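You operate a simulated robot arm through the tools that you are given. There is no shell and no other tool.

The job below is to be done with a simulated two-armed robot. You get a single attempt, and the scene is never put back.

TASK
Crimp the lug of the green cable end with one stroke of the press.
Fine: into the carriage, carriage under the narrow die, lever down and up, carriage out, the end back in its pocket.
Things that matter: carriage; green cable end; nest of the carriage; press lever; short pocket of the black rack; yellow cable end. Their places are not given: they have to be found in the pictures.

The check looks at the end state, three seconds after you hand in, the way a careful person would. Anything else that was tipped, shoved, dropped, spilled or broken makes it a failure.

THE ROBOT
Two 7-joint arms with fingered hands on one trunk that stands fixed in place. Base frame: the origin is at the foot of the trunk, x ahead of it, y to its left, z up; the work surface is at about z = 0.8. Units: m, rad, N and s.
The left shoulder is at [0.039, 0.182, 1.274], the right one opposite. With the tool pointing down near the work surface each hand reaches from about 0.1 to 0.76 m from the base axis, measured 20 degrees to its own side. Payload 3.8 kg a hand.
The TCP of each hand is the grasp point between the finger pads, 0.03 m short of the fingertips. In the tool frame z runs along the fingers and y along their closing line. The gripper opens to 0.104 m; its body begins 0.035 m behind the TCP. The gripper is a hand of 4 fingers: y runs from the thumb to the fingers, the wrist lies at [-0.017, -0.104, -0.178] in the tool frame, and closing takes about 1.5 s.
Orientation is that of the tool frame in the base frame, as [roll, pitch, yaw] about the fixed x, y, z axes, in that order (R = Rz(yaw) Ry(pitch) Rx(roll)). With the fingers straight down and the wrist toward the robot, the tool's x, y and z point along [0, 1, 0], [1, 0, 0] and [0, 0, -1] of the base frame.

THE INTERFACE
- The arms move only by the tool arm_command. It takes "left_series", "right_series" or both (then of equal length, played together; a hand with none holds still); each is a list of rows, each a list of 6 numbers: the shift along the base's x, y, z in units of 100 mm (1.0 is 100 mm), then the turn, a rotation vector about the base's x, y, z in units of 60 degrees (1.0 is 60 degrees). In form: [[dx, dy, dz, wx, wy, wz], ...]. A call has 1 to 20 rows; each row is the pose to reach, as a shift and turn from the pose commanded when the call began. "left_gripper" and "right_gripper" are, for a hand that has rows, the finger opening in cm, from 0 to 10.4, set as the call begins (left out, the last holds). A call with a number of a shift or a turn outside -1 to 1 is refused whole. A row lasts 0.2 s, in which the tool goes at most 0.05 m and 0.15 rad; a call with a longer step from one row to the next is refused whole, and so is a gripper value outside its range. Where a pose cannot be reached the arm comes as near as it can. A force on the tool above 40 N (or 10 N above the force at the start of the call, whichever is more), or a blocked arm, ends the call early, and 0.2 s more pass. The fingers move at their own pace (about 0.072 m/s each) and stop on an object; they squeeze with about 32 N. The grip force told is the motor's: it shows also when the fingers shut on nothing. Time passes only in rows, and 0.2 s behind the last, so rows that repeat a pose let the fingers close. It gives the time, the measured TCP pose, the force on the tool (base axes), the opening and the grip force at its end, in the units of the frame above (readings bear some noise), with the torque about the TCP (base axes, N m) and any sound that the robot's microphone picked up.
- Cameras (640 x 400 px; columns grow to the right, rows downward): "scene" is now at [0.1177, 0.0366, 1.4504]; the picture's right is [0.40, -0.91, 0.00], its down [-0.54, -0.24, -0.81] and it looks along [0.74, 0.33, -0.59] (base axes); focal length 276 px, centre (320, 200). "left" rides on the left gripper at [-0.066, -0.09, -0.126] in its tool frame; the picture's right is [-0.78, -0.30, 0.56], its down [0.57, -0.70, 0.42] and it looks along [0.27, 0.65, 0.71] (tool axes); focal length 275 px, centre (320, 200). "right" rides on the right gripper at [0.066, -0.09, -0.126] in its tool frame; the picture's right is [-0.78, 0.30, -0.56], its down [-0.57, -0.70, 0.42] and it looks along [-0.26, 0.65, 0.71] (tool axes); focal length 275 px, centre (320, 200).
- camera(camera): a new picture of that camera. No time passes.
- slide_trunk(by): moves the trunk up (or, below 0, down) by that many m; the arms and the scene camera ride with it, the base frame stays. It gives what a move gives, with no picture.
- curl_fingers(index, middle, ring, thumb_bend, thumb_turn, hand): sets how far each is bent, from 0 (flat) to 100 (curled in); at 30 the hand is open as for a grip, at 70 the pads meet at the TCP. One left out holds its place. A second passes; each finger stops where it meets its share of the squeeze, and holds until it gets a number again. A gripper value or a shape takes the hand back. It gives what a move gives, with no picture; readings hold the bend of each and the force on the fingers (four entries, about 0 where the hand has none), thumb and palm. thumb_turn goes from beside the hand (0) to across from the fingers (100), as for a grip.
- grasp_type(shape, hand): the hand has 4 fingers and takes this shape, open, in about a second: jaw (thumb against the fingers, like two jaws); tri (thumb and two fingers); tip (a fingertip pinch); poke (one finger out to press); point (the index stretched); flat (the hand flat); cup (the hand cupped); fist (a fist). The gripper value then closes the fingers along that shape, each until it touches; the sizes above hold for jaw. It gives what a move gives, with no picture.
- turn_head(pan, tilt): turns the head with the scene camera to pan (to the left, within 1.501 rad either way) and tilt (down, from -0.506 to 1.204), counted from straight ahead of the robot (the tilt from the chest, where the trunk bows). It gives what a move gives.
- pixel_to_xyz(camera, pixels): for up to 12 pixels [column, row] of the newest picture of that camera ("zoom" is the newest enlarged one), the place [x, y, z] in the base frame of the surface seen there, good to about 0.002 m. No time passes.
- zoom(camera, box): a new picture of the part [left, top, right, bottom] of that camera's present view, enlarged. No time passes.
- hand_in(): hands the job in; it is judged then, once.

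Unless the task says otherwise, let go and move clear before handing in.

The tools are called after "Call:" as a command line: name --argument value ..., lists and objects as JSON in quotes. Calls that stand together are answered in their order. arm_command: Moves the arms, as the interface text tells. Its arguments: {"type":"object","properties":{"left_series":{"type":"array","items":{"type":"array","items":{"type":"number"}}},"left_gripper":{"type":"number"},"right_series":{"type":"array","items":{"type":"array","items":{"type":"number"}}},"right_gripper":{"type":"number"}},"required":[]} The other tools are called the same way: slide_trunk (by) moves the trunk up or down; grasp_type (shape, hand) gives the hand a shape; curl_fingers (index, middle, ring, thumb_bend, thumb_turn, hand) moves the fingers one by one; turn_head (pan, tilt) turns the head that bears the scene camera; camera (camera) takes a picture; pixel_to_xyz (camera, pixels) gives the place of the surface under pixels of a picture; zoom (camera, box) takes an enlarged picture of a part of a camera's view; hand_in () hands the job in.

At the start:

```text
time: 0.0
left_position: [0.3638, 0.4724, 1.2415]
left_tcp_rot: [3.141, -0.001, 1.571]
left_wrist_force: [-0.5, -0.6, -0.3]
left_wrist_torque: [0.02, 0.06, -0.01]
left_width: 0.1035
left_grip_force: 0.1
left_shape: jaw
left_bend: [30.0, 30.0, 30.0, 30.0, 97.0]
left_finger forces: [0.0, 0.0, 0.1, 0.1, 0.0, 0.0]
right_position: [0.4888, 0.0292, 1.2994]
right_tcp_rot: [3.14, 0.0, 1.571]
right_wrist_force: [-0.8, -0.8, 0.2]
right_wrist_torque: [-0.01, 0.0, 0.01]
right_width: 0.1037
right_grip_force: 0.1
right_shape: jaw
right_bend: [30.0, 30.0, 30.0, 30.0, 97.0]
right_finger forces: [0.0, 0.0, 0.0, 0.0, 0.0, 0.0]
trunk travel left (down, up): [-0.425, 0.331]
head pan, tilt (commanded): [0.415, 0.625]
```

scene: 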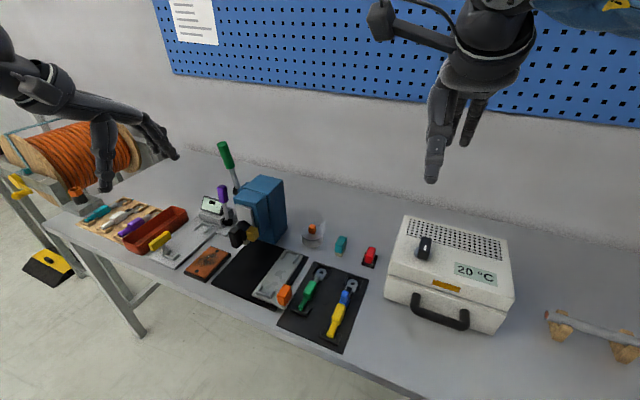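
right: 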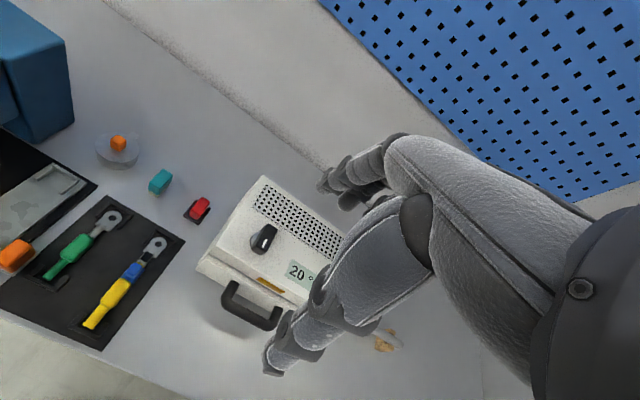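
left: 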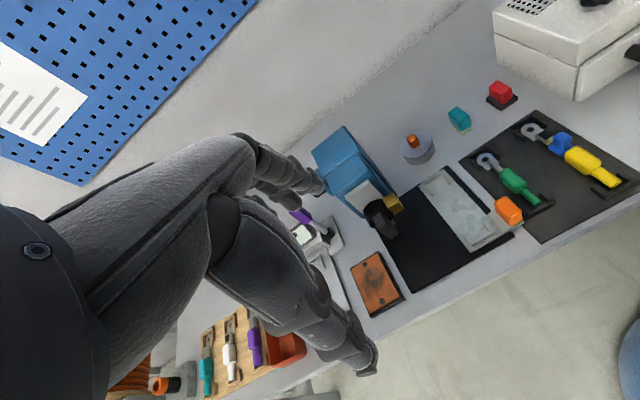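

The first pictures show the press (blue, about pixel 262,205), the carriage on a black mat (280,278), and the black rack with green and yellow ends (325,305). I'll zoom into these areas for detail.

Call:
zoom --camera "scene" --box '[180, 130, 380, 360]'

Call:
zoom --camera "left" --box '[300, 80, 640, 300]'

Call:
zoom --camera "right" --box '[0, 80, 240, 360]'

```text
1.74 times, centred on (280, 245) of scene
```

zoom: 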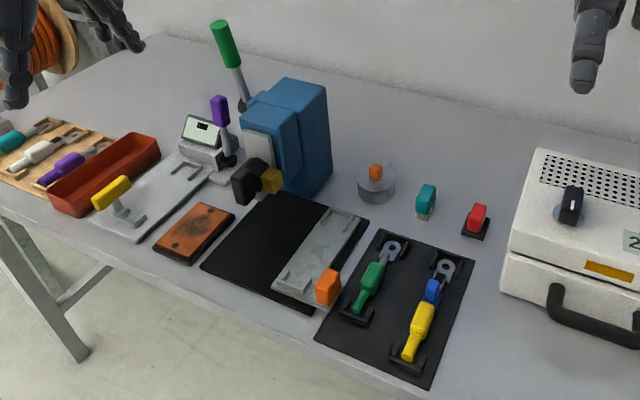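

```text
1.82 times, centred on (470, 190) of left
```

zoom: 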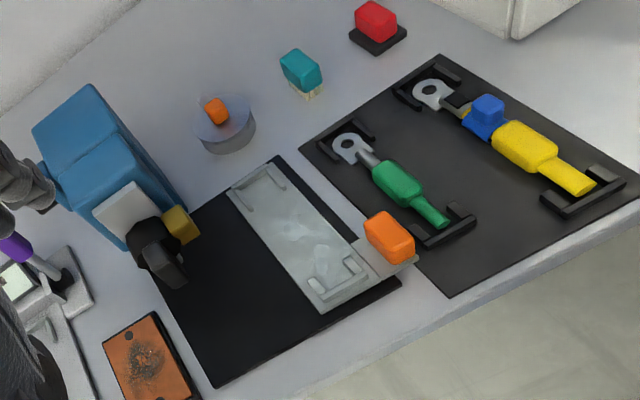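

```text
1.43 times, centred on (120, 220) of right
```

zoom: 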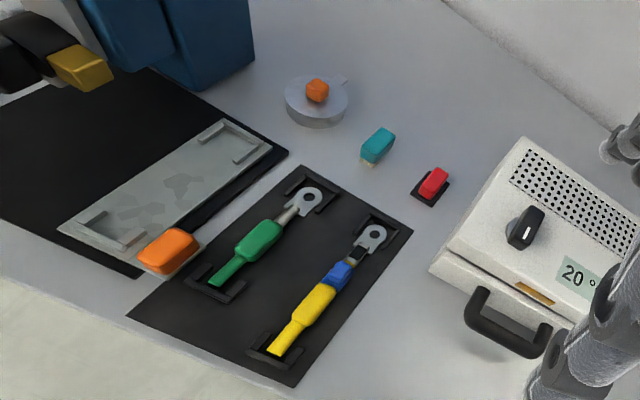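

The carriage is a grey plate with an orange knob, with corner stops at its two ends; the press stands to its left with a black/ochre die block. I'll zoom closer on the press and carriage.

Call:
zoom --camera "scene" --box '[190, 140, 300, 260]'

Call:
zoom --camera "scene" --box '[210, 230, 380, 350]'

Call:
zoom --camera "left" --box '[290, 110, 420, 260]'

Call:
zoom --camera "scene" --box '[40, 150, 240, 300]'

```text
3.33 times, centred on (245, 200) of scene
```

zoom: 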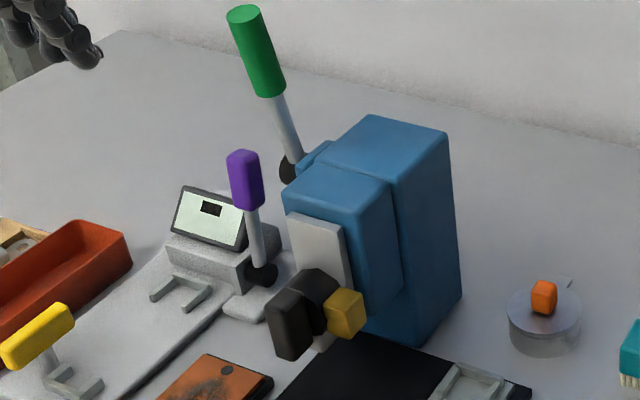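

```text
3.33 times, centred on (295, 290) of scene
```

zoom: 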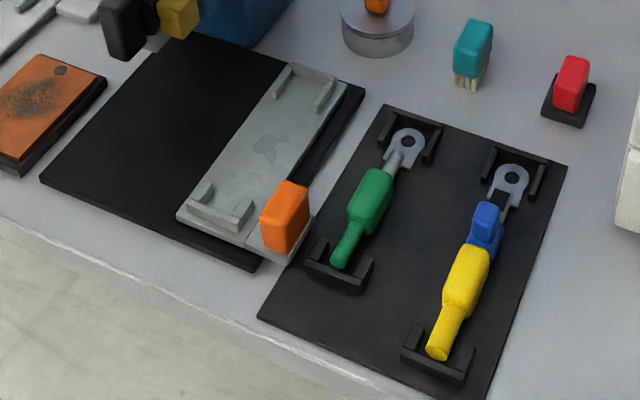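

```text
2.67 times, centred on (355, 185) of left
```

zoom: 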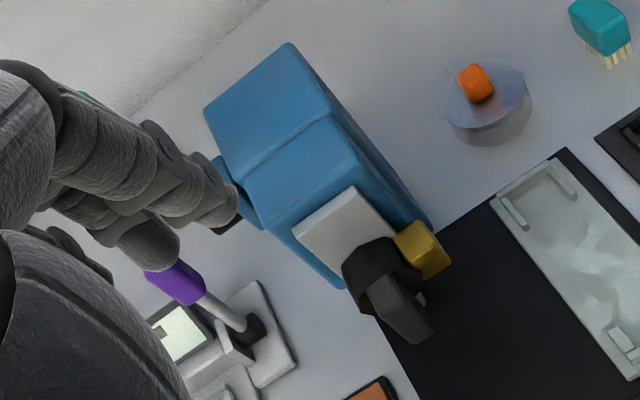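

```text
2.67 times, centred on (140, 225) of scene
```

zoom: 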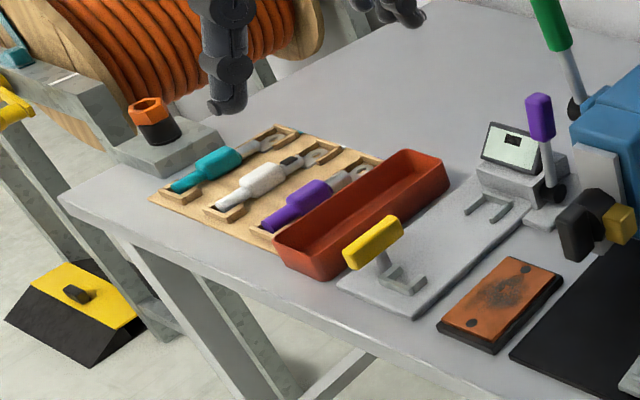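

The tester with purple lever seems a separate device; the press lever is the green one at (225,155). I'll measure key places.

Call:
camera --camera "scene"

Call:
zoom --camera "scene" --box '[210, 230, 380, 350]'

Call:
pixel_to_xyz --camera "zoom" --pixels '[[408, 138], [392, 170], [372, 190], [340, 260], [344, 278], [510, 172], [488, 215], [465, 275], [285, 215], [300, 75], [215, 220], [270, 150]]'

Call:
pixel_to_xyz --camera "scene" --pixels '[[222, 146], [228, 160], [236, 183], [239, 192], [262, 180], [250, 190], [250, 232], [240, 235], [285, 205], [225, 285], [275, 306], [305, 255]]'

```text
taken
```

scene: 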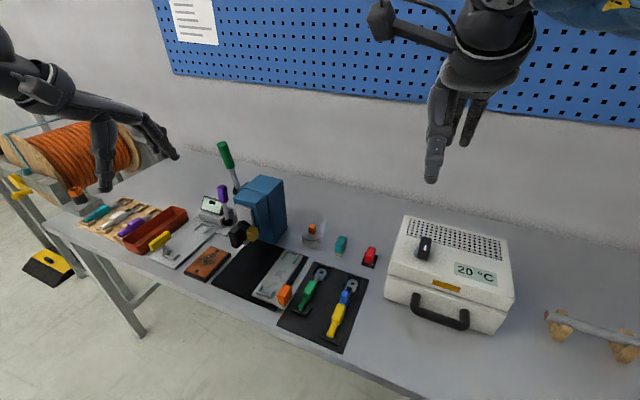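

```text
3.33 times, centred on (295, 290) of scene
```

zoom: 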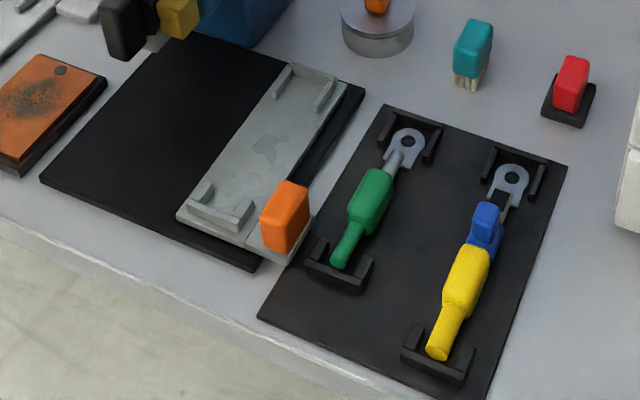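

```text
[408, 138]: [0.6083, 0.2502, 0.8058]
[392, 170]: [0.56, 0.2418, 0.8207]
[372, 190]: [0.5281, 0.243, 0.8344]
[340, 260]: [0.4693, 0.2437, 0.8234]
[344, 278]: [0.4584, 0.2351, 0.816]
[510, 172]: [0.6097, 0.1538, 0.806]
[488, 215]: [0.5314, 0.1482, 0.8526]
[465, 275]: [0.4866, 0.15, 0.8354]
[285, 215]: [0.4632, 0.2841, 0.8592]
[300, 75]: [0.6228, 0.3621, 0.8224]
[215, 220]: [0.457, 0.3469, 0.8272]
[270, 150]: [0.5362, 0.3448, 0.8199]
```

```text
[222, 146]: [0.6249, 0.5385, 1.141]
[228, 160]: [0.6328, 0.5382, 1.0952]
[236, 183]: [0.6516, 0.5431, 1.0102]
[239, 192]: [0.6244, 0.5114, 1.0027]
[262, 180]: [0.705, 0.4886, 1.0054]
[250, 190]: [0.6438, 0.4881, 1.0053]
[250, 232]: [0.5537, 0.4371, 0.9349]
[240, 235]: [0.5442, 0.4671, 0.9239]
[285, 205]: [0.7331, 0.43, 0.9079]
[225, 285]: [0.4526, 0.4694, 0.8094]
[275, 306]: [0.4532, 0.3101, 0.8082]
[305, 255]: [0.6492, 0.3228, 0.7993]
```

Cable ends lie along x (green at y≈0.243), the carriage is at y≈0.35, and the press head is at about (0.55,0.45,0.93). I'll move the left hand down and right so its camera looks at the press head from closer.

Call:
pixel_to_xyz --camera "scene" --pixels '[[222, 190], [225, 200], [228, 217], [212, 204], [160, 242], [169, 253], [208, 262], [160, 225], [312, 230], [340, 245], [370, 257], [290, 270]]'

Call:
arm_command --left_series '[[-0.2, -0.4, 0, 0, 0, 0], [-0.4, -0.7, -0.3, 0, 0, 0], [-0.5, -1.0, -0.6, 0, 0, 0], [-0.6, -1.0, -1.0, 0, 0, 0]]'

Call:
camera --camera "left"

```text
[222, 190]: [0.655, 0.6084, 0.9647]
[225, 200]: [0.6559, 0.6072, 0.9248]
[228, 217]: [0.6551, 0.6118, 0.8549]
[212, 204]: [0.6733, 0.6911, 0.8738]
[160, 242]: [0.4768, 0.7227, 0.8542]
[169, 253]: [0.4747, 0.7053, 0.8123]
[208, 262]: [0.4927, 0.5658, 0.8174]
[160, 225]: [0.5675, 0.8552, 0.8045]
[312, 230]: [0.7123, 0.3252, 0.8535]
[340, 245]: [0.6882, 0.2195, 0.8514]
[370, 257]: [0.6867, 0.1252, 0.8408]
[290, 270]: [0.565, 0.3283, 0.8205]
```

```text
time: 1.0
left_position: [0.3289, 0.3948, 1.1483]
left_tcp_rot: [-3.142, 0.002, 1.572]
left_wrist_force: [-0.7, 1.5, -0.4]
left_wrist_torque: [0.01, 0.02, -0.01]
left_width: 0.1038
left_grip_force: 0.0
left_shape: jaw
left_bend: [30.0, 30.0, 30.0, 30.0, 97.0]
left_finger forces: [0.0, 0.0, 0.0, 0.1, 0.0, 0.0]
left hand out of reach, approached as far as the arm can: row 3, 4
right_position: [0.4889, 0.0308, 1.2992]
right_tcp_rot: [-3.14, 0.0, 1.571]
right_wrist_force: [-1.1, 0.3, -0.4]
right_wrist_torque: [-0.02, 0.03, 0.0]
right_width: 0.1036
right_grip_force: 0.0
right_shape: jaw
right_bend: [30.0, 30.0, 30.0, 30.0, 97.0]
right_finger forces: [0.1, 0.0, 0.0, 0.1, 0.1, 0.0]
trunk travel left (down, up): [-0.425, 0.331]
head pan, tilt (commanded): [0.415, 0.625]
```

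```text
taken
```

left: 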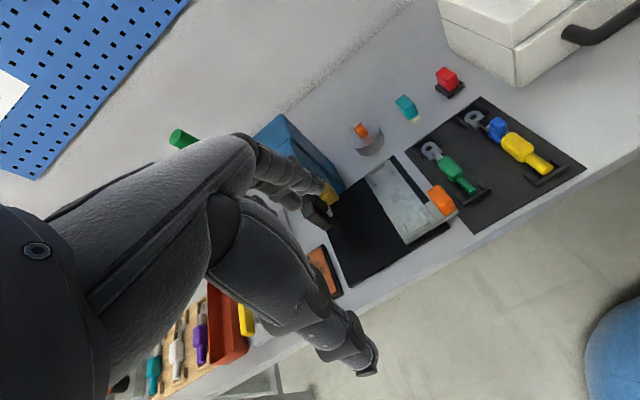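

The left hand blocks its own view of the press, and near poses are out of reach. I'll take the left arm back out to the left, and bring the right hand's camera, yawed left, toward the press.

Call:
arm_command --left_series '[[0.1, 0.4, 0.3, 0, 0, 0], [0.2, 0.8, 0.6, 0, 0, 0], [0.3, 1.0, 0.9, 0, 0, 0], [0.3, 1.0, 0.9, 0, 0, 0], [0.3, 1.0, 0.9, 0, 0, 0], [0.3, 1.0, 0.9, 0, 0, 0], [0.3, 1.0, 0.9, 0, 0, 0]]' --right_series '[[-0.1, 0.1, -0.2, 0, 0, 0.14], [-0.2, 0.3, -0.4, 0, 0, 0.28], [-0.3, 0.5, -0.6, 0, 0, 0.42], [-0.4, 0.7, -0.8, 0, 0, 0.56], [-0.5, 0.9, -1.0, 0, 0, 0.7], [-0.5, 1.0, -1.0, 0, 0, 0.84], [-0.5, 1.0, -1.0, 0, 0, 0.95]]'

Call:
arm_command --right_series '[[-0.2, 0.3, -0.3, 0, 0, 0], [-0.3, 0.6, -0.6, 0, 0, 0], [-0.4, 0.9, -0.9, 0, 0, 0], [-0.4, 1.0, -1.0, 0, 0, 0]]'

Call:
camera --camera "right"

Call:
camera --camera "scene"

```text
refused: row 1 steps farther than a row can; nothing moved
```

```text
time: 2.0
left_position: [0.3288, 0.3925, 1.1498]
left_tcp_rot: [-3.14, 0.001, 1.572]
left_wrist_force: [-0.1, 0.8, -0.5]
left_wrist_torque: [0.02, 0.03, -0.01]
left_width: 0.1036
left_grip_force: 0.1
left_shape: jaw
left_bend: [30.0, 30.0, 30.0, 30.0, 97.0]
left_finger forces: [0.1, 0.0, 0.0, 0.0, 0.0, 0.1]
right_position: [0.4485, 0.1307, 1.1977]
right_tcp_rot: [-3.14, 0.001, 1.57]
right_wrist_force: [0.0, 0.2, -0.9]
right_wrist_torque: [0.0, 0.04, -0.01]
right_width: 0.1037
right_grip_force: 0.0
right_shape: jaw
right_bend: [30.0, 30.0, 30.0, 30.0, 97.0]
right_finger forces: [0.1, 0.0, 0.0, 0.0, 0.1, 0.1]
trunk travel left (down, up): [-0.425, 0.331]
head pan, tilt (commanded): [0.415, 0.625]
```

```text
taken
```

right: 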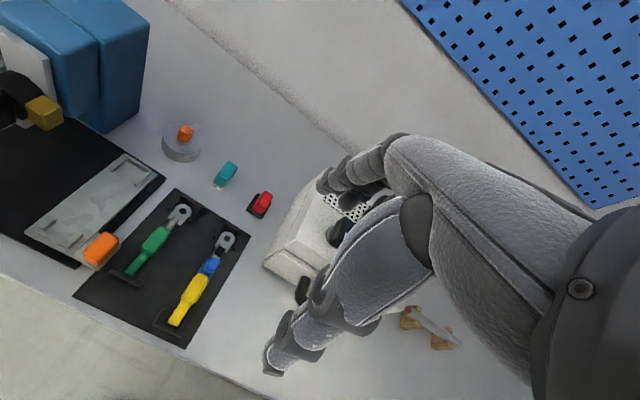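

```text
taken
```

scene: 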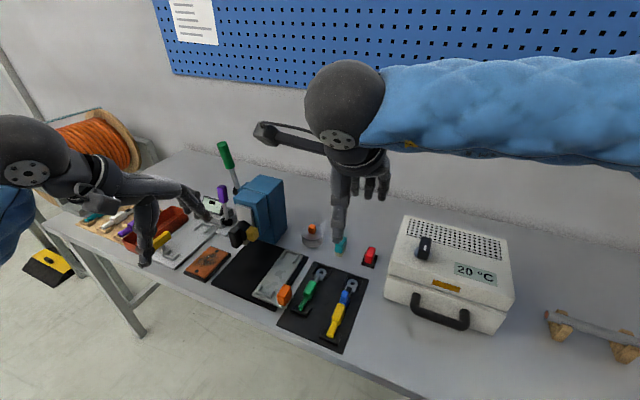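

The right camera now sees the press at its left edge (40,110). I'll yaw the right hand left and move the left arm away (smaller steps).

Call:
arm_command --left_series '[[0.1, 0.3, 0.2, 0, 0, 0], [0.2, 0.6, 0.4, 0, 0, 0], [0.3, 0.8, 0.6, 0, 0, 0], [0.3, 1.0, 0.9, 0, 0, 0], [0.3, 1.0, 0.9, 0, 0, 0], [0.3, 1.0, 0.9, 0, 0, 0], [0.3, 1.0, 0.9, 0, 0, 0]]' --right_series '[[0, 0, -0.2, 0, 0, 0.14], [0, 0, -0.4, 0, 0, 0.28], [0, 0.1, -0.6, 0, 0, 0.42], [0, 0.2, -0.8, 0, 0, 0.56], [0, 0.4, -1.0, 0, 0, 0.7], [0, 0.4, -1.0, 0, 0, 0.84], [0, 0.4, -1.0, 0, 0, 0.95]]'

Call:
camera --camera "right"

Call:
camera --camera "scene"

```text
time: 3.6
left_position: [0.3603, 0.4923, 1.2367]
left_tcp_rot: [3.14, 0.0, 1.571]
left_wrist_force: [0.6, -1.2, -0.4]
left_wrist_torque: [0.03, 0.03, -0.01]
left_width: 0.1037
left_grip_force: 0.1
left_shape: jaw
left_bend: [30.0, 30.0, 30.0, 30.0, 97.0]
left_finger forces: [0.0, 0.0, 0.0, 0.0, 0.0, 0.0]
right_position: [0.4482, 0.1679, 1.0978]
right_tcp_rot: [-3.141, 0.0, 2.57]
right_wrist_force: [0.0, 0.5, -0.8]
right_wrist_torque: [0.01, 0.01, -0.02]
right_width: 0.1034
right_grip_force: 0.2
right_shape: jaw
right_bend: [30.0, 30.0, 30.0, 30.0, 97.0]
right_finger forces: [0.0, 0.0, 0.0, 0.1, 0.0, 0.0]
trunk travel left (down, up): [-0.425, 0.331]
head pan, tilt (commanded): [0.415, 0.625]
```

```text
taken
```

right: 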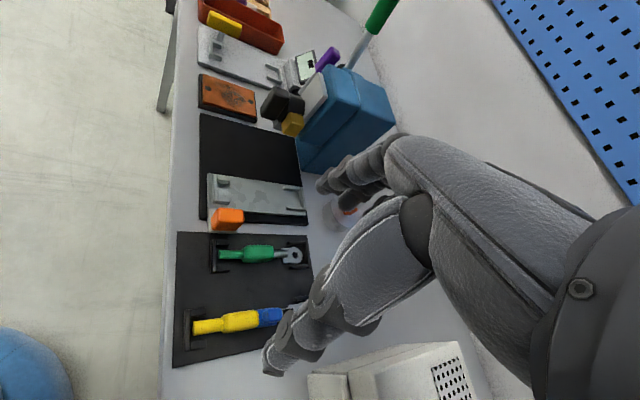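

```text
taken
```

scene: 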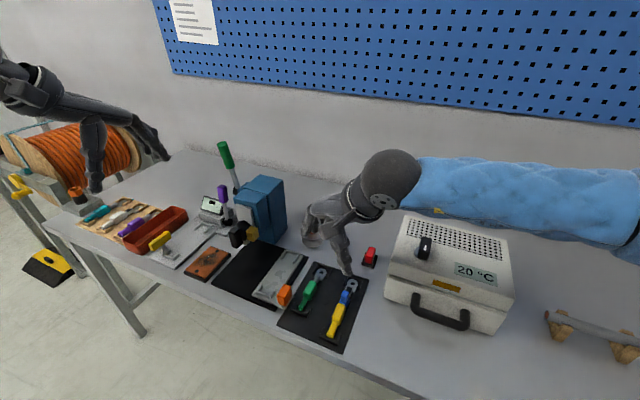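

The right camera now shows the press clearly at (300,110). I'll zoom on it.

Call:
zoom --camera "right" --box '[190, 30, 410, 240]'

Call:
zoom --camera "right" --box '[240, 60, 340, 150]'

```text
1.90 times, centred on (300, 135) of right
```

zoom: 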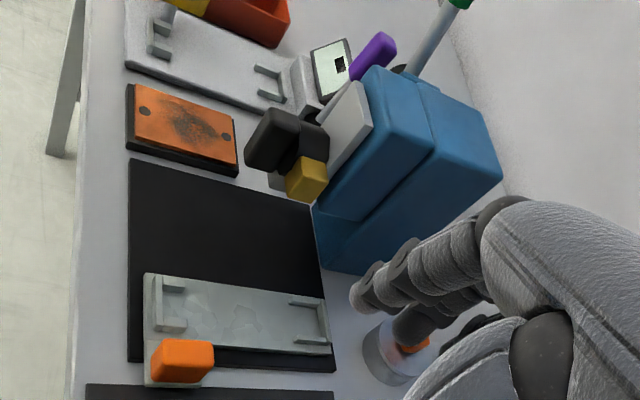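

```text
4.44 times, centred on (290, 105) of right
```

zoom: 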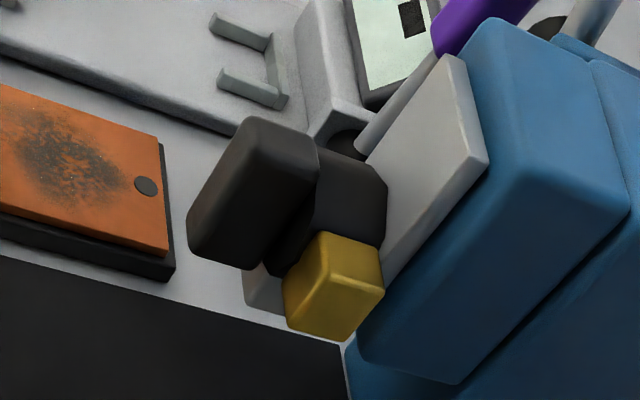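

The turret shows an ochre die pointing right, a black bar handle in front, and a grey die pointing down. I want a frontal low view, so I'll tilt the right hand up and move it left (left arm further away).

Call:
arm_command --left_series '[[0, 0.2, 0, 0, 0, 0], [0, 0.4, 0, 0, 0, 0], [0, 0.6, 0.1, 0, 0, 0], [0, 0.8, 0.2, 0, 0, 0], [0, 1.0, 0.3, 0, 0, 0]]' --right_series '[[0, 0.1, 0, 0.112, -0.073, 0], [0, 0.3, 0, 0.224, -0.145, 0], [0, 0.5, 0, 0.336, -0.218, 0], [0, 0.8, 0, 0.448, -0.29, 0], [0, 1.0, 0, 0.56, -0.363, 0]]'

Call:
camera --camera "right"

Call:
camera --camera "scene"

```text
time: 4.8
left_position: [0.3574, 0.5935, 1.2716]
left_tcp_rot: [3.141, -0.002, 1.57]
left_wrist_force: [-0.2, 0.4, -0.5]
left_wrist_torque: [0.03, -0.02, 0.0]
left_width: 0.1036
left_grip_force: 0.0
left_shape: jaw
left_bend: [30.0, 30.0, 30.0, 30.0, 97.0]
left_finger forces: [0.0, 0.0, 0.0, 0.0, 0.1, 0.0]
right_position: [0.4371, 0.2636, 1.107]
right_tcp_rot: [2.536, 0.001, 2.599]
right_wrist_force: [-0.3, -0.3, -0.2]
right_wrist_torque: [0.01, 0.02, -0.03]
right_width: 0.104
right_grip_force: 0.2
right_shape: jaw
right_bend: [30.0, 30.0, 30.0, 30.0, 97.0]
right_finger forces: [0.0, 0.0, 0.1, 0.1, 0.0, 0.0]
right hand out of reach, approached as far as the arm can: row 5
trunk travel left (down, up): [-0.425, 0.331]
head pan, tilt (commanded): [0.415, 0.625]
```

```text
taken
```

right: 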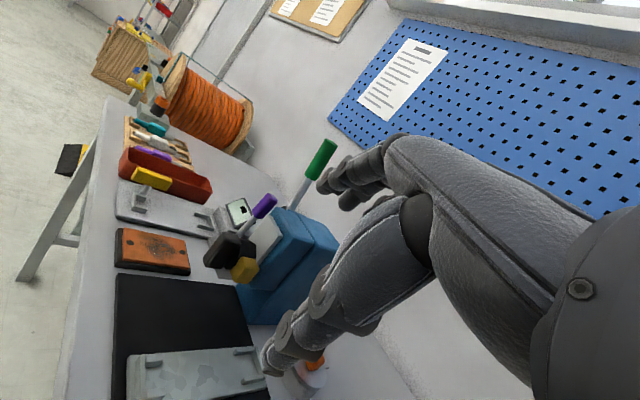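

```text
taken
```

scene: 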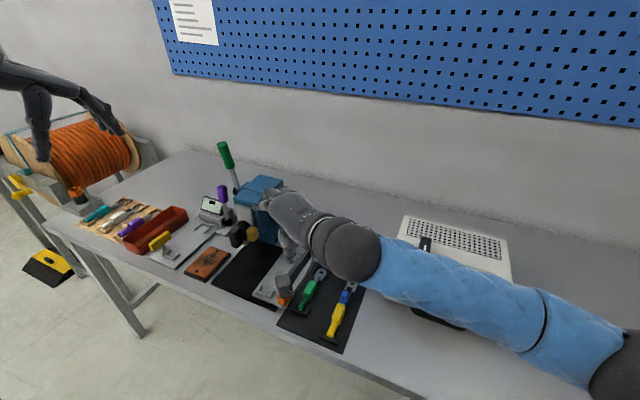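

The right arm has reached its limit here, but the view is useful. Zoom on the press head around (240,250).

Call:
zoom --camera "right" --box '[180, 180, 300, 300]'

Call:
arm_command --right_series '[[-0.1, 0, -0.3, 0, 0, 0], [-0.2, 0, -0.6, 0, 0, 0], [-0.3, 0, -0.9, 0, 0, 0], [-0.3, 0, -1.0, 0, 0, 0]]'

Call:
camera --camera "right"

```text
3.33 times, centred on (240, 240) of right
```

zoom: 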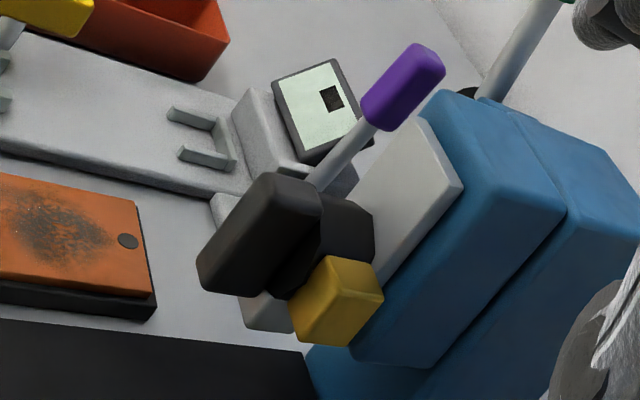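

```text
time: 5.8
left_position: [0.3577, 0.5936, 1.269]
left_tcp_rot: [-3.141, -0.001, 1.572]
left_wrist_force: [0.7, 0.9, 0.2]
left_wrist_torque: [-0.01, 0.04, -0.01]
left_width: 0.1037
left_grip_force: 0.1
left_shape: jaw
left_bend: [30.0, 30.0, 30.0, 30.0, 97.0]
left_finger forces: [0.1, 0.0, 0.0, 0.1, 0.0, 0.1]
right_position: [0.433, 0.2488, 1.0423]
right_tcp_rot: [2.539, -0.001, 2.605]
right_wrist_force: [0.5, -0.2, -0.3]
right_wrist_torque: [0.04, 0.01, 0.0]
right_width: 0.1038
right_grip_force: 0.1
right_shape: jaw
right_bend: [30.0, 30.0, 30.0, 30.0, 97.0]
right_finger forces: [0.0, 0.0, 0.1, 0.0, 0.1, 0.0]
right hand out of reach, approached as far as the arm can: row 1, 2, 3, 4
trunk travel left (down, up): [-0.425, 0.331]
head pan, tilt (commanded): [0.415, 0.625]
```

```text
taken
```

right: 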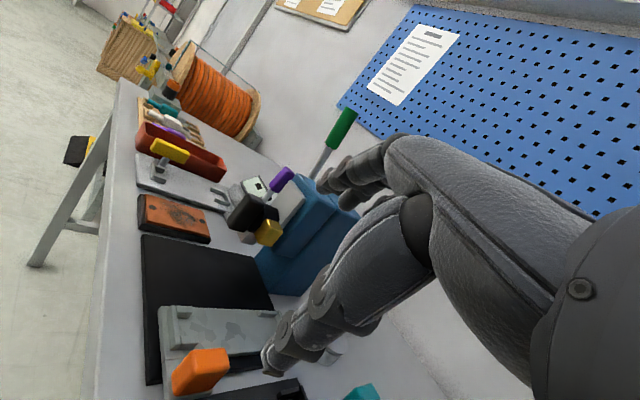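

Call:
zoom --camera "right" --box '[200, 150, 320, 270]'

Call:
pixel_to_xyz --camera "right" --pixels '[[252, 212], [240, 220], [268, 232], [245, 236], [262, 222], [290, 205], [300, 215], [225, 330], [270, 300], [150, 370], [205, 230], [340, 130]]'

```text
3.33 times, centred on (260, 210) of right
```

zoom: 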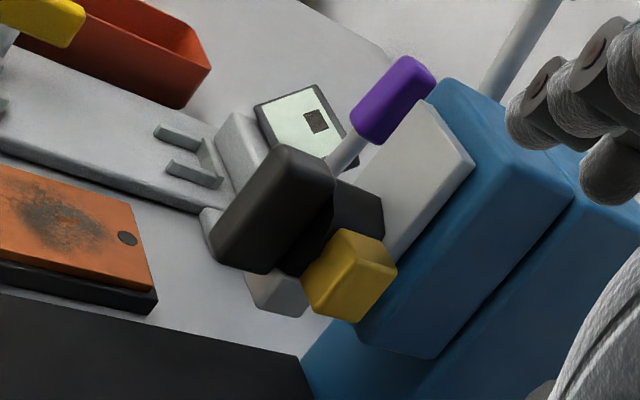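

```text
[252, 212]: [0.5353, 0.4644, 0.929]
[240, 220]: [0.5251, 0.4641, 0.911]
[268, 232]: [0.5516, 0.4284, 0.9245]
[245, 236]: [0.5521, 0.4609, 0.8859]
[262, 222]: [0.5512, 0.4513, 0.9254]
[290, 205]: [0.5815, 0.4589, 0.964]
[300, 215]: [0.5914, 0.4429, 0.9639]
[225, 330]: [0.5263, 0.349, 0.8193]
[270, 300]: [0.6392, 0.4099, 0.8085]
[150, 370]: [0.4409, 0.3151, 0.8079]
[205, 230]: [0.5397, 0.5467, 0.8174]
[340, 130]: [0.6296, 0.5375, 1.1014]
```

The head has a drum with its axis along x near (0.56,0.46,0.925): ochre die on the right, a grey die below. I'll zoom tighter to measure both dies' widths.

Call:
zoom --camera "right" --box '[215, 185, 295, 255]'

Call:
pixel_to_xyz --camera "zoom" --pixels '[[245, 320], [300, 345], [260, 345], [330, 320], [395, 300], [345, 260], [440, 290], [390, 350], [230, 300], [310, 170], [200, 250], [310, 320]]'

```text
5.71 times, centred on (255, 220) of right
```

zoom: 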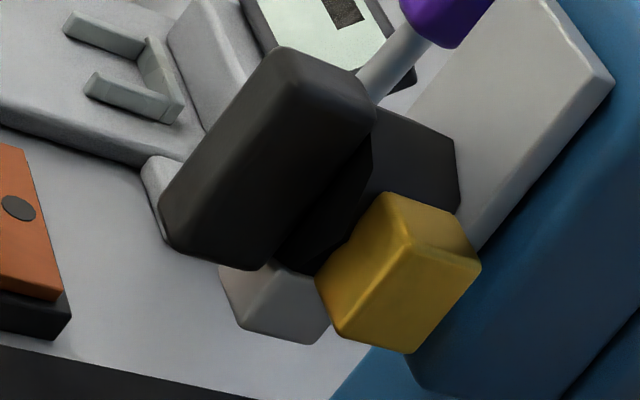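

```text
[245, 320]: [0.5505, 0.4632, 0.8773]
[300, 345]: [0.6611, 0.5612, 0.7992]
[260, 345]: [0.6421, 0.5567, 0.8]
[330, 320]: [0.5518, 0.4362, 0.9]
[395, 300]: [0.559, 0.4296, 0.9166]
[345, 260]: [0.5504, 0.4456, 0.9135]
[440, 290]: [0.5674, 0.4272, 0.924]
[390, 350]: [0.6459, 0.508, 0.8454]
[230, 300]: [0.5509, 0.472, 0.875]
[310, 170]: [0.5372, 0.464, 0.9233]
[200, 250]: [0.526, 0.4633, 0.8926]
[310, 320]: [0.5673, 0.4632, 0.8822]
```

The measurements hint that the grey die (right face y≈0.463) is narrow and points down, and the ochre one is wider. I'll check from the left front with the left hand camera, yawed right.

Call:
arm_command --left_series '[[0.1, 0.1, -0.1, 0, 0, -0.14], [0.2, 0.2, -0.3, 0, 0, -0.28], [0.3, 0.3, -0.5, 0, 0, -0.42], [0.4, 0.4, -0.7, 0, 0, -0.56], [0.5, 0.5, -0.9, 0, 0, -0.7], [0.6, 0.5, -1.0, 0, 0, -0.84], [0.6, 0.5, -1.0, 0, 0, -0.98]]'

Call:
camera --camera "left"

Call:
camera --camera "scene"

```text
time: 7.4
left_position: [0.4161, 0.6424, 1.168]
left_tcp_rot: [3.141, 0.002, 0.544]
left_wrist_force: [-0.7, -0.4, -0.4]
left_wrist_torque: [0.03, 0.0, 0.0]
left_width: 0.1038
left_grip_force: 0.2
left_shape: jaw
left_bend: [30.0, 30.0, 30.0, 30.0, 97.0]
left_finger forces: [0.0, 0.1, 0.0, 0.1, 0.0, 0.0]
right_position: [0.4342, 0.2479, 1.0413]
right_tcp_rot: [2.541, 0.001, 2.599]
right_wrist_force: [-0.2, 0.1, 0.4]
right_wrist_torque: [-0.02, 0.01, 0.01]
right_width: 0.104
right_grip_force: 0.1
right_shape: jaw
right_bend: [30.0, 30.0, 30.0, 30.0, 97.0]
right_finger forces: [0.0, 0.0, 0.1, 0.0, 0.0, 0.0]
trunk travel left (down, up): [-0.425, 0.331]
head pan, tilt (commanded): [0.415, 0.625]
```

```text
taken
```

left: 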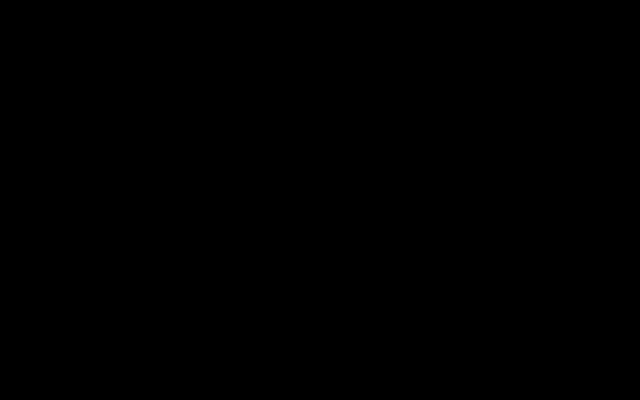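

```text
taken
```

scene: 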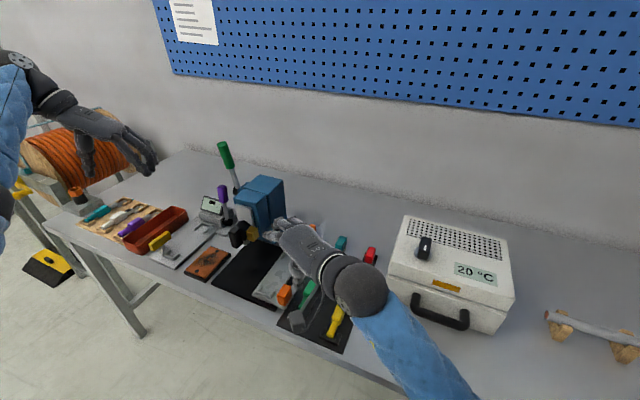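

The left camera is black (likely covered by its own forearm). I'll lower the hand and reduce the yaw.

Call:
arm_command --left_series '[[0, 0.2, -0.3, 0, 0, 0.14], [0, 0.4, -0.6, 0, 0, 0.28], [0, 0.6, -0.9, 0, 0, 0.4], [0, 0.7, -1.0, 0, 0, 0.4]]'

Call:
camera --camera "left"

```text
time: 8.4
left_position: [0.4175, 0.7136, 1.0693]
left_tcp_rot: [-3.14, -0.001, 0.966]
left_wrist_force: [0.5, -0.3, 0.3]
left_wrist_torque: [-0.02, 0.02, 0.0]
left_width: 0.1037
left_grip_force: 0.1
left_shape: jaw
left_bend: [30.0, 30.0, 30.0, 30.0, 97.0]
left_finger forces: [0.0, 0.0, 0.1, 0.0, 0.0, 0.1]
right_position: [0.4339, 0.2479, 1.0416]
right_tcp_rot: [2.54, -0.002, 2.602]
right_wrist_force: [-0.4, -0.2, 0.2]
right_wrist_torque: [0.0, 0.01, -0.02]
right_width: 0.104
right_grip_force: 0.1
right_shape: jaw
right_bend: [30.0, 30.0, 30.0, 30.0, 97.0]
right_finger forces: [0.0, 0.1, 0.1, 0.1, 0.0, 0.0]
trunk travel left (down, up): [-0.425, 0.331]
head pan, tilt (commanded): [0.415, 0.625]
```

```text
taken
```

left: 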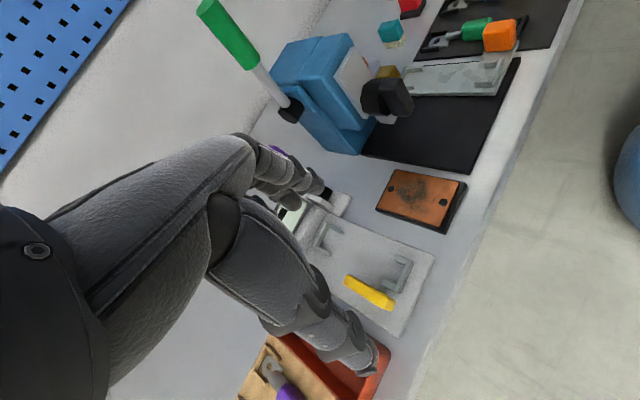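

Now the left camera sees the press from the left, with the head at (385,95). Zoom on it and measure.

Call:
zoom --camera "left" --box '[340, 50, 440, 150]'

Call:
zoom --camera "left" --box '[190, 0, 400, 160]'

Call:
pixel_to_xyz --camera "left" --pixels '[[210, 8], [245, 60], [265, 80], [290, 108], [282, 113], [388, 98], [400, 90], [370, 100], [385, 72], [380, 121], [350, 80], [330, 110]]'

```text
4.00 times, centred on (390, 100) of left
```

zoom: 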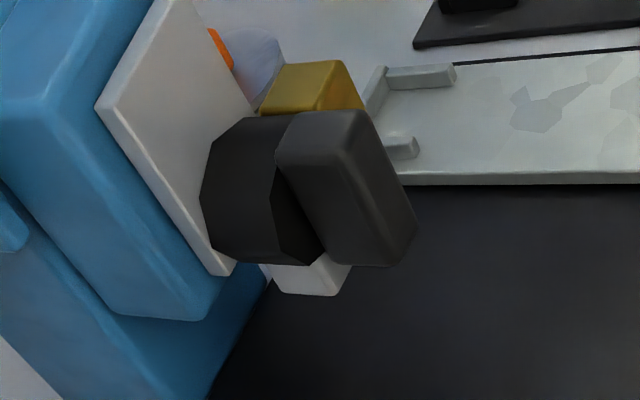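

```text
2.50 times, centred on (295, 80) of left
```

zoom: 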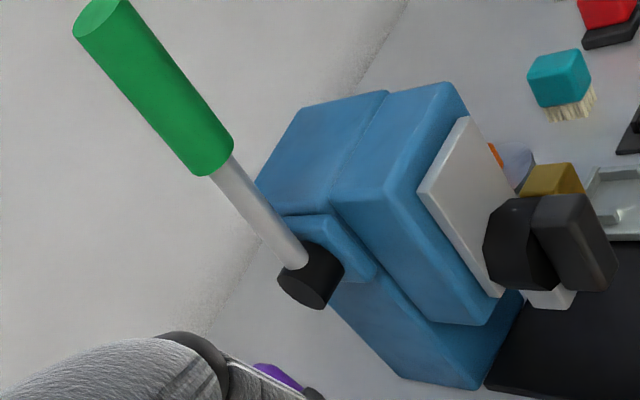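

```text
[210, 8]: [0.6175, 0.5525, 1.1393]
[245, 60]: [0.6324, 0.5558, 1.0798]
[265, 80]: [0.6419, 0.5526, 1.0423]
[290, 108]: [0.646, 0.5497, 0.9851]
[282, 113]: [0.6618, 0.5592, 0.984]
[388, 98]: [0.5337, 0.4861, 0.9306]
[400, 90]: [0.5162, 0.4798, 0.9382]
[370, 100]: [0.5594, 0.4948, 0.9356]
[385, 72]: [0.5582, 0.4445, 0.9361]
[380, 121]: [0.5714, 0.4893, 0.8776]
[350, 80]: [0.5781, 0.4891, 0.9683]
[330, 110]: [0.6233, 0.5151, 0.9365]
```

The turret seems to have just two dies: ochre (right side) and grey (down). I'll measure their extents more precisely.

Call:
zoom --camera "left" --box '[355, 55, 415, 130]'

Call:
pixel_to_xyz --camera "zoom" --pixels '[[260, 340], [275, 355], [310, 350], [330, 360], [350, 335], [375, 320], [250, 65], [300, 60], [360, 80], [370, 50], [245, 80], [280, 30]]'

Call:
zoom --camera "right" --box '[225, 205, 285, 255]'

Call:
pixel_to_xyz --camera "zoom" --pixels '[[200, 310], [215, 340], [250, 335], [260, 370], [310, 370], [330, 345], [340, 270], [330, 360], [400, 215], [440, 390], [540, 260], [460, 240]]'

```text
5.33 times, centred on (385, 92) of left
```

zoom: 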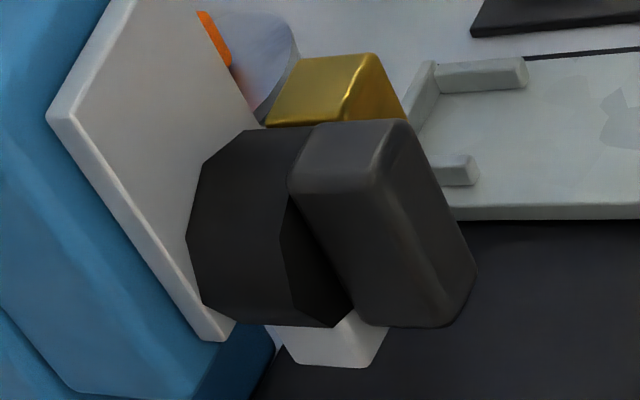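

```text
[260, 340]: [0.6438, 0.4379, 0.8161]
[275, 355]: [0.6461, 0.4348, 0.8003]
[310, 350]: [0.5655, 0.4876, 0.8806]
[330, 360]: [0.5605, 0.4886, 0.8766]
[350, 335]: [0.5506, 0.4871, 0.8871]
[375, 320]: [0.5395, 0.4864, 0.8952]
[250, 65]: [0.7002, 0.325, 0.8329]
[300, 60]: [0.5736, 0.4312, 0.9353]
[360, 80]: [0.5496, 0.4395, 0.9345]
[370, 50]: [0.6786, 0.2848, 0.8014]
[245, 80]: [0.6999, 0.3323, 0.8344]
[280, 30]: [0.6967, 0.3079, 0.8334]
```

```text
8.00 times, centred on (255, 230) of right
```

zoom: 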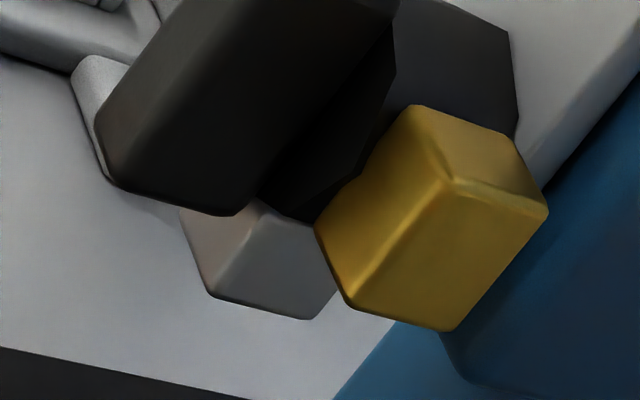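

```text
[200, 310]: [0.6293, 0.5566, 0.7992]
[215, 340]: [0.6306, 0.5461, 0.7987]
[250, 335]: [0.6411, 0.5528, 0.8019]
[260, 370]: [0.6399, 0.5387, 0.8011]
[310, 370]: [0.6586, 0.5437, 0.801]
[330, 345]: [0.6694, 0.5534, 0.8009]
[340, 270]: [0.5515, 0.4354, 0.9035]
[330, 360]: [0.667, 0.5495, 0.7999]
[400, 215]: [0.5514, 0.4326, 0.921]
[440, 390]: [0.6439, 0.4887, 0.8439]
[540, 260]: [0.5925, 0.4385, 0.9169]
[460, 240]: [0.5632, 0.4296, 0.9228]
```

Call:
pixel_to_xyz --camera "zoom" --pixels '[[195, 225], [212, 280], [225, 285], [240, 250], [260, 270], [300, 310], [325, 285], [305, 240], [350, 295], [430, 325], [525, 220], [425, 115]]'

```text
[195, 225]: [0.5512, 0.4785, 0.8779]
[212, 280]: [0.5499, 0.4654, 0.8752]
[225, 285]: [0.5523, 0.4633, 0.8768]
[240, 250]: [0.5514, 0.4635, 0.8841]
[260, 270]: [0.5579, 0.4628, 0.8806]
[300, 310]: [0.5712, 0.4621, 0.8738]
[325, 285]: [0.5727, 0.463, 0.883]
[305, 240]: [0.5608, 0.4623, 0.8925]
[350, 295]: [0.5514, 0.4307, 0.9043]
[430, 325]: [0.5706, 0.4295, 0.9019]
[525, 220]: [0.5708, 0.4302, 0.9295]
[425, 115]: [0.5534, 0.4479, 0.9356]
```

The grey die (y 0.463–0.489, 26 mm) points down and is narrower than the ochre one (z 0.901–0.936, 35 mm), so the narrow die is already active. I'll straighten the right hand and yaw it to 90° to test the pick orientation for the right arm, and lift the left hand out of the way.

Call:
arm_command --right_series '[[0, -0.1, 0.2, -0.098, 0.059, 0], [0, -0.3, 0.4, -0.196, 0.118, 0], [0, -0.5, 0.6, -0.295, 0.177, 0], [0, -0.7, 0.8, -0.393, 0.236, 0], [0, -0.9, 1.0, -0.491, 0.295, 0]]' --left_series '[[0, 0, 0.2, 0, 0, 0], [0, 0, 0.4, 0, 0, 0], [0, 0, 0.6, 0, 0, 0], [0, 0, 0.8, 0, 0, 0], [0, 0, 1.0, 0, 0, 0]]'

Call:
arm_command --right_series '[[0.2, 0, 0, 0, 0, 0.13], [0.4, 0, 0, 0, 0, 0.26], [0.6, 0, 0, 0, 0, 0.39], [0.8, 0, 0, 0, 0, 0.516]]'

Call:
camera --camera "scene"

Call:
camera --camera "right"

```text
time: 9.6
left_position: [0.4178, 0.7124, 1.1687]
left_tcp_rot: [-3.141, -0.001, 0.965]
left_wrist_force: [0.2, -0.3, 0.2]
left_wrist_torque: [0.03, -0.02, -0.01]
left_width: 0.1036
left_grip_force: 0.0
left_shape: jaw
left_bend: [30.0, 30.0, 30.0, 30.0, 97.0]
left_finger forces: [0.1, 0.1, 0.0, 0.0, 0.0, 0.0]
right_position: [0.4339, 0.1575, 1.1417]
right_tcp_rot: [-3.141, 0.001, 2.597]
right_wrist_force: [0.1, 0.1, -0.4]
right_wrist_torque: [0.03, 0.0, -0.04]
right_width: 0.1039
right_grip_force: 0.0
right_shape: jaw
right_bend: [30.0, 30.0, 30.0, 30.0, 97.0]
right_finger forces: [0.1, 0.0, 0.0, 0.0, 0.0, 0.1]
trunk travel left (down, up): [-0.425, 0.331]
head pan, tilt (commanded): [0.415, 0.625]
```

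```text
time: 10.6
left_position: [0.4179, 0.7114, 1.1682]
left_tcp_rot: [3.142, 0.0, 0.965]
left_wrist_force: [0.5, -0.5, 0.1]
left_wrist_torque: [0.03, -0.01, -0.02]
left_width: 0.1037
left_grip_force: 0.1
left_shape: jaw
left_bend: [30.0, 30.0, 30.0, 30.0, 97.0]
left_finger forces: [0.0, 0.1, 0.1, 0.0, 0.1, 0.0]
right_position: [0.4608, 0.1418, 1.1047]
right_tcp_rot: [3.126, 0.149, 2.899]
right_wrist_force: [-0.2, 0.0, -1.1]
right_wrist_torque: [0.01, -0.05, 0.0]
right_width: 0.1039
right_grip_force: 0.1
right_shape: jaw
right_bend: [30.0, 30.0, 30.0, 30.0, 97.0]
right_finger forces: [0.0, 0.0, 0.0, 0.0, 0.0, 0.0]
right hand out of reach, approached as far as the arm can: row 2, 3, 4
trunk travel left (down, up): [-0.425, 0.331]
head pan, tilt (commanded): [0.415, 0.625]
```

```text
taken
```

scene: 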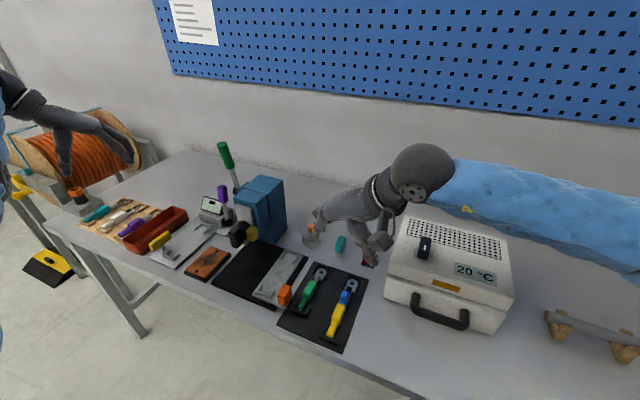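

```text
taken
```

right: 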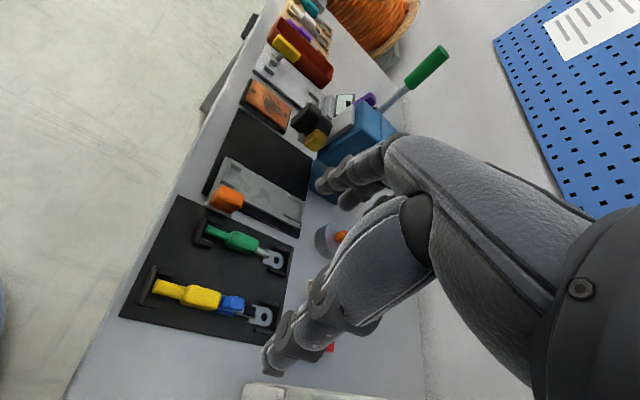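

The right arm reached only 76° of yaw at this height (pixel view shows the wrist near its limit). Lowering the trunk should free the elbow; first I check the oven's extent and the rack/carriage geometry.

Call:
pixel_to_xyz --camera "scene" --pixels '[[450, 240], [404, 225], [390, 275], [480, 325], [425, 240], [440, 315], [505, 245], [600, 335], [60, 200], [130, 335], [300, 335], [395, 375]]'

Call:
zoom --camera "scene" --box '[240, 240, 370, 350]'

Call:
pixel_to_xyz --camera "zoom" --pixels '[[205, 188], [222, 205], [275, 205], [278, 255], [240, 262], [215, 230], [330, 50], [345, 80], [300, 30], [345, 90], [360, 60], [190, 60]]'

```text
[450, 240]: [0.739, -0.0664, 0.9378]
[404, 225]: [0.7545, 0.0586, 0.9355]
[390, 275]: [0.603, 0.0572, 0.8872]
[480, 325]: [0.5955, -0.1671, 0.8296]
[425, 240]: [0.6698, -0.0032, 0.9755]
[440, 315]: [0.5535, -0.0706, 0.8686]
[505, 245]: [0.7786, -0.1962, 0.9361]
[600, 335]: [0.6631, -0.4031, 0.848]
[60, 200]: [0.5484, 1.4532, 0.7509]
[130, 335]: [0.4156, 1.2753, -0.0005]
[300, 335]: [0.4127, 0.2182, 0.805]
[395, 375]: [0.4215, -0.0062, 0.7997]
```

```text
3.64 times, centred on (305, 295) of scene
```

zoom: 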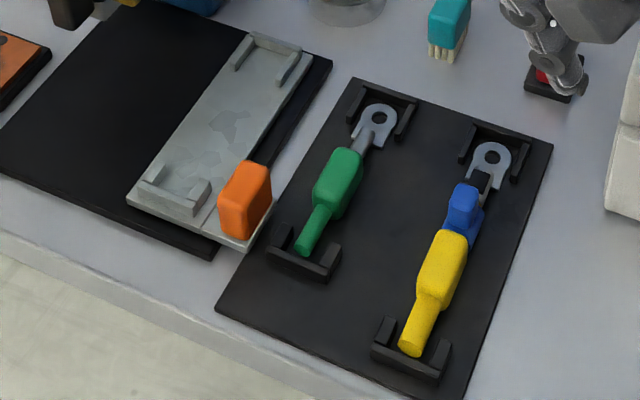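

```text
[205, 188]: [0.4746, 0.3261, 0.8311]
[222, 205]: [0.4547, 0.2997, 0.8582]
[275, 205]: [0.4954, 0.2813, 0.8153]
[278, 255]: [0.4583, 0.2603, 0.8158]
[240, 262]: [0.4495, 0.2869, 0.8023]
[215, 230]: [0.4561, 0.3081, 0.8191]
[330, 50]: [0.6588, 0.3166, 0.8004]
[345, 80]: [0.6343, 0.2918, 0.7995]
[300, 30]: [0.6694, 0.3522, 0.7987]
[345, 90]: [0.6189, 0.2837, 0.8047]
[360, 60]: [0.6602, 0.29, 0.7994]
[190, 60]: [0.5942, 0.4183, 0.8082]
```

Table edge is at x≈0.41, mats at z 0.808, knob around (0.46,0.285,0.86). I'll raise both hands and then lower the trunk by 0.2 m to free the right arm's elbow.

Call:
arm_command --right_series '[[0, 0, 0.3, 0, 0, 0], [0, 0, 0.6, 0, 0, 0], [0, 0, 0.9, 0, 0, 0], [0, 0, 1.0, 0, 0, 0]]' --left_series '[[0, 0, 0.3, 0, 0, 0], [0, 0, 0.6, 0, 0, 0], [0, 0, 0.9, 0, 0, 0], [0, 0, 1.0, 0, 0, 0]]'

Call:
slide_trunk --by -0.2

Call:
camera --camera "scene"

```text
time: 11.6
left_position: [0.4074, 0.7055, 1.2463]
left_tcp_rot: [3.141, 0.0, 0.963]
left_wrist_force: [-0.6, 0.5, 0.8]
left_wrist_torque: [0.0, -0.01, -0.02]
left_width: 0.1037
left_grip_force: 0.0
left_shape: jaw
left_bend: [30.0, 30.0, 30.0, 30.0, 97.0]
left_finger forces: [0.0, 0.0, 0.1, 0.0, 0.0, 0.0]
left hand out of reach, approached as far as the arm can: row 2, 3, 4
right_position: [0.4613, 0.1417, 1.1635]
right_tcp_rot: [3.125, 0.146, 2.9]
right_wrist_force: [0.3, 0.1, -0.5]
right_wrist_torque: [0.04, -0.02, 0.04]
right_width: 0.1036
right_grip_force: 0.1
right_shape: jaw
right_bend: [30.0, 30.0, 30.0, 30.0, 97.0]
right_finger forces: [0.1, 0.1, 0.0, 0.0, 0.1, 0.0]
right hand out of reach, approached as far as the arm can: row 3, 4
trunk travel left (down, up): [-0.425, 0.331]
head pan, tilt (commanded): [0.415, 0.625]
```

```text
time: 13.8
left_position: [0.4533, 0.7054, 0.9965]
left_tcp_rot: [-3.033, 0.078, 0.969]
left_wrist_force: [-0.7, 0.2, 1.2]
left_wrist_torque: [0.04, -0.02, 0.0]
left_width: 0.1039
left_grip_force: 0.0
left_shape: jaw
left_bend: [30.0, 30.0, 30.0, 30.0, 97.0]
left_finger forces: [0.1, 0.0, 0.1, 0.0, 0.1, 0.1]
right_position: [0.4614, 0.1414, 0.9626]
right_tcp_rot: [3.127, 0.149, 2.899]
right_wrist_force: [-1.0, -0.5, 0.4]
right_wrist_torque: [0.0, -0.03, -0.04]
right_width: 0.104
right_grip_force: 0.1
right_shape: jaw
right_bend: [30.0, 30.0, 30.0, 30.0, 97.0]
right_finger forces: [0.0, 0.0, 0.1, 0.0, 0.1, 0.0]
trunk travel left (down, up): [-0.225, 0.531]
head pan, tilt (commanded): [0.415, 0.625]
```

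```text
taken
```

scene: 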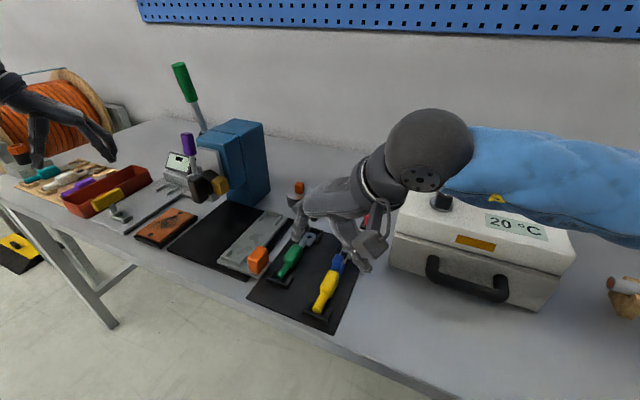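

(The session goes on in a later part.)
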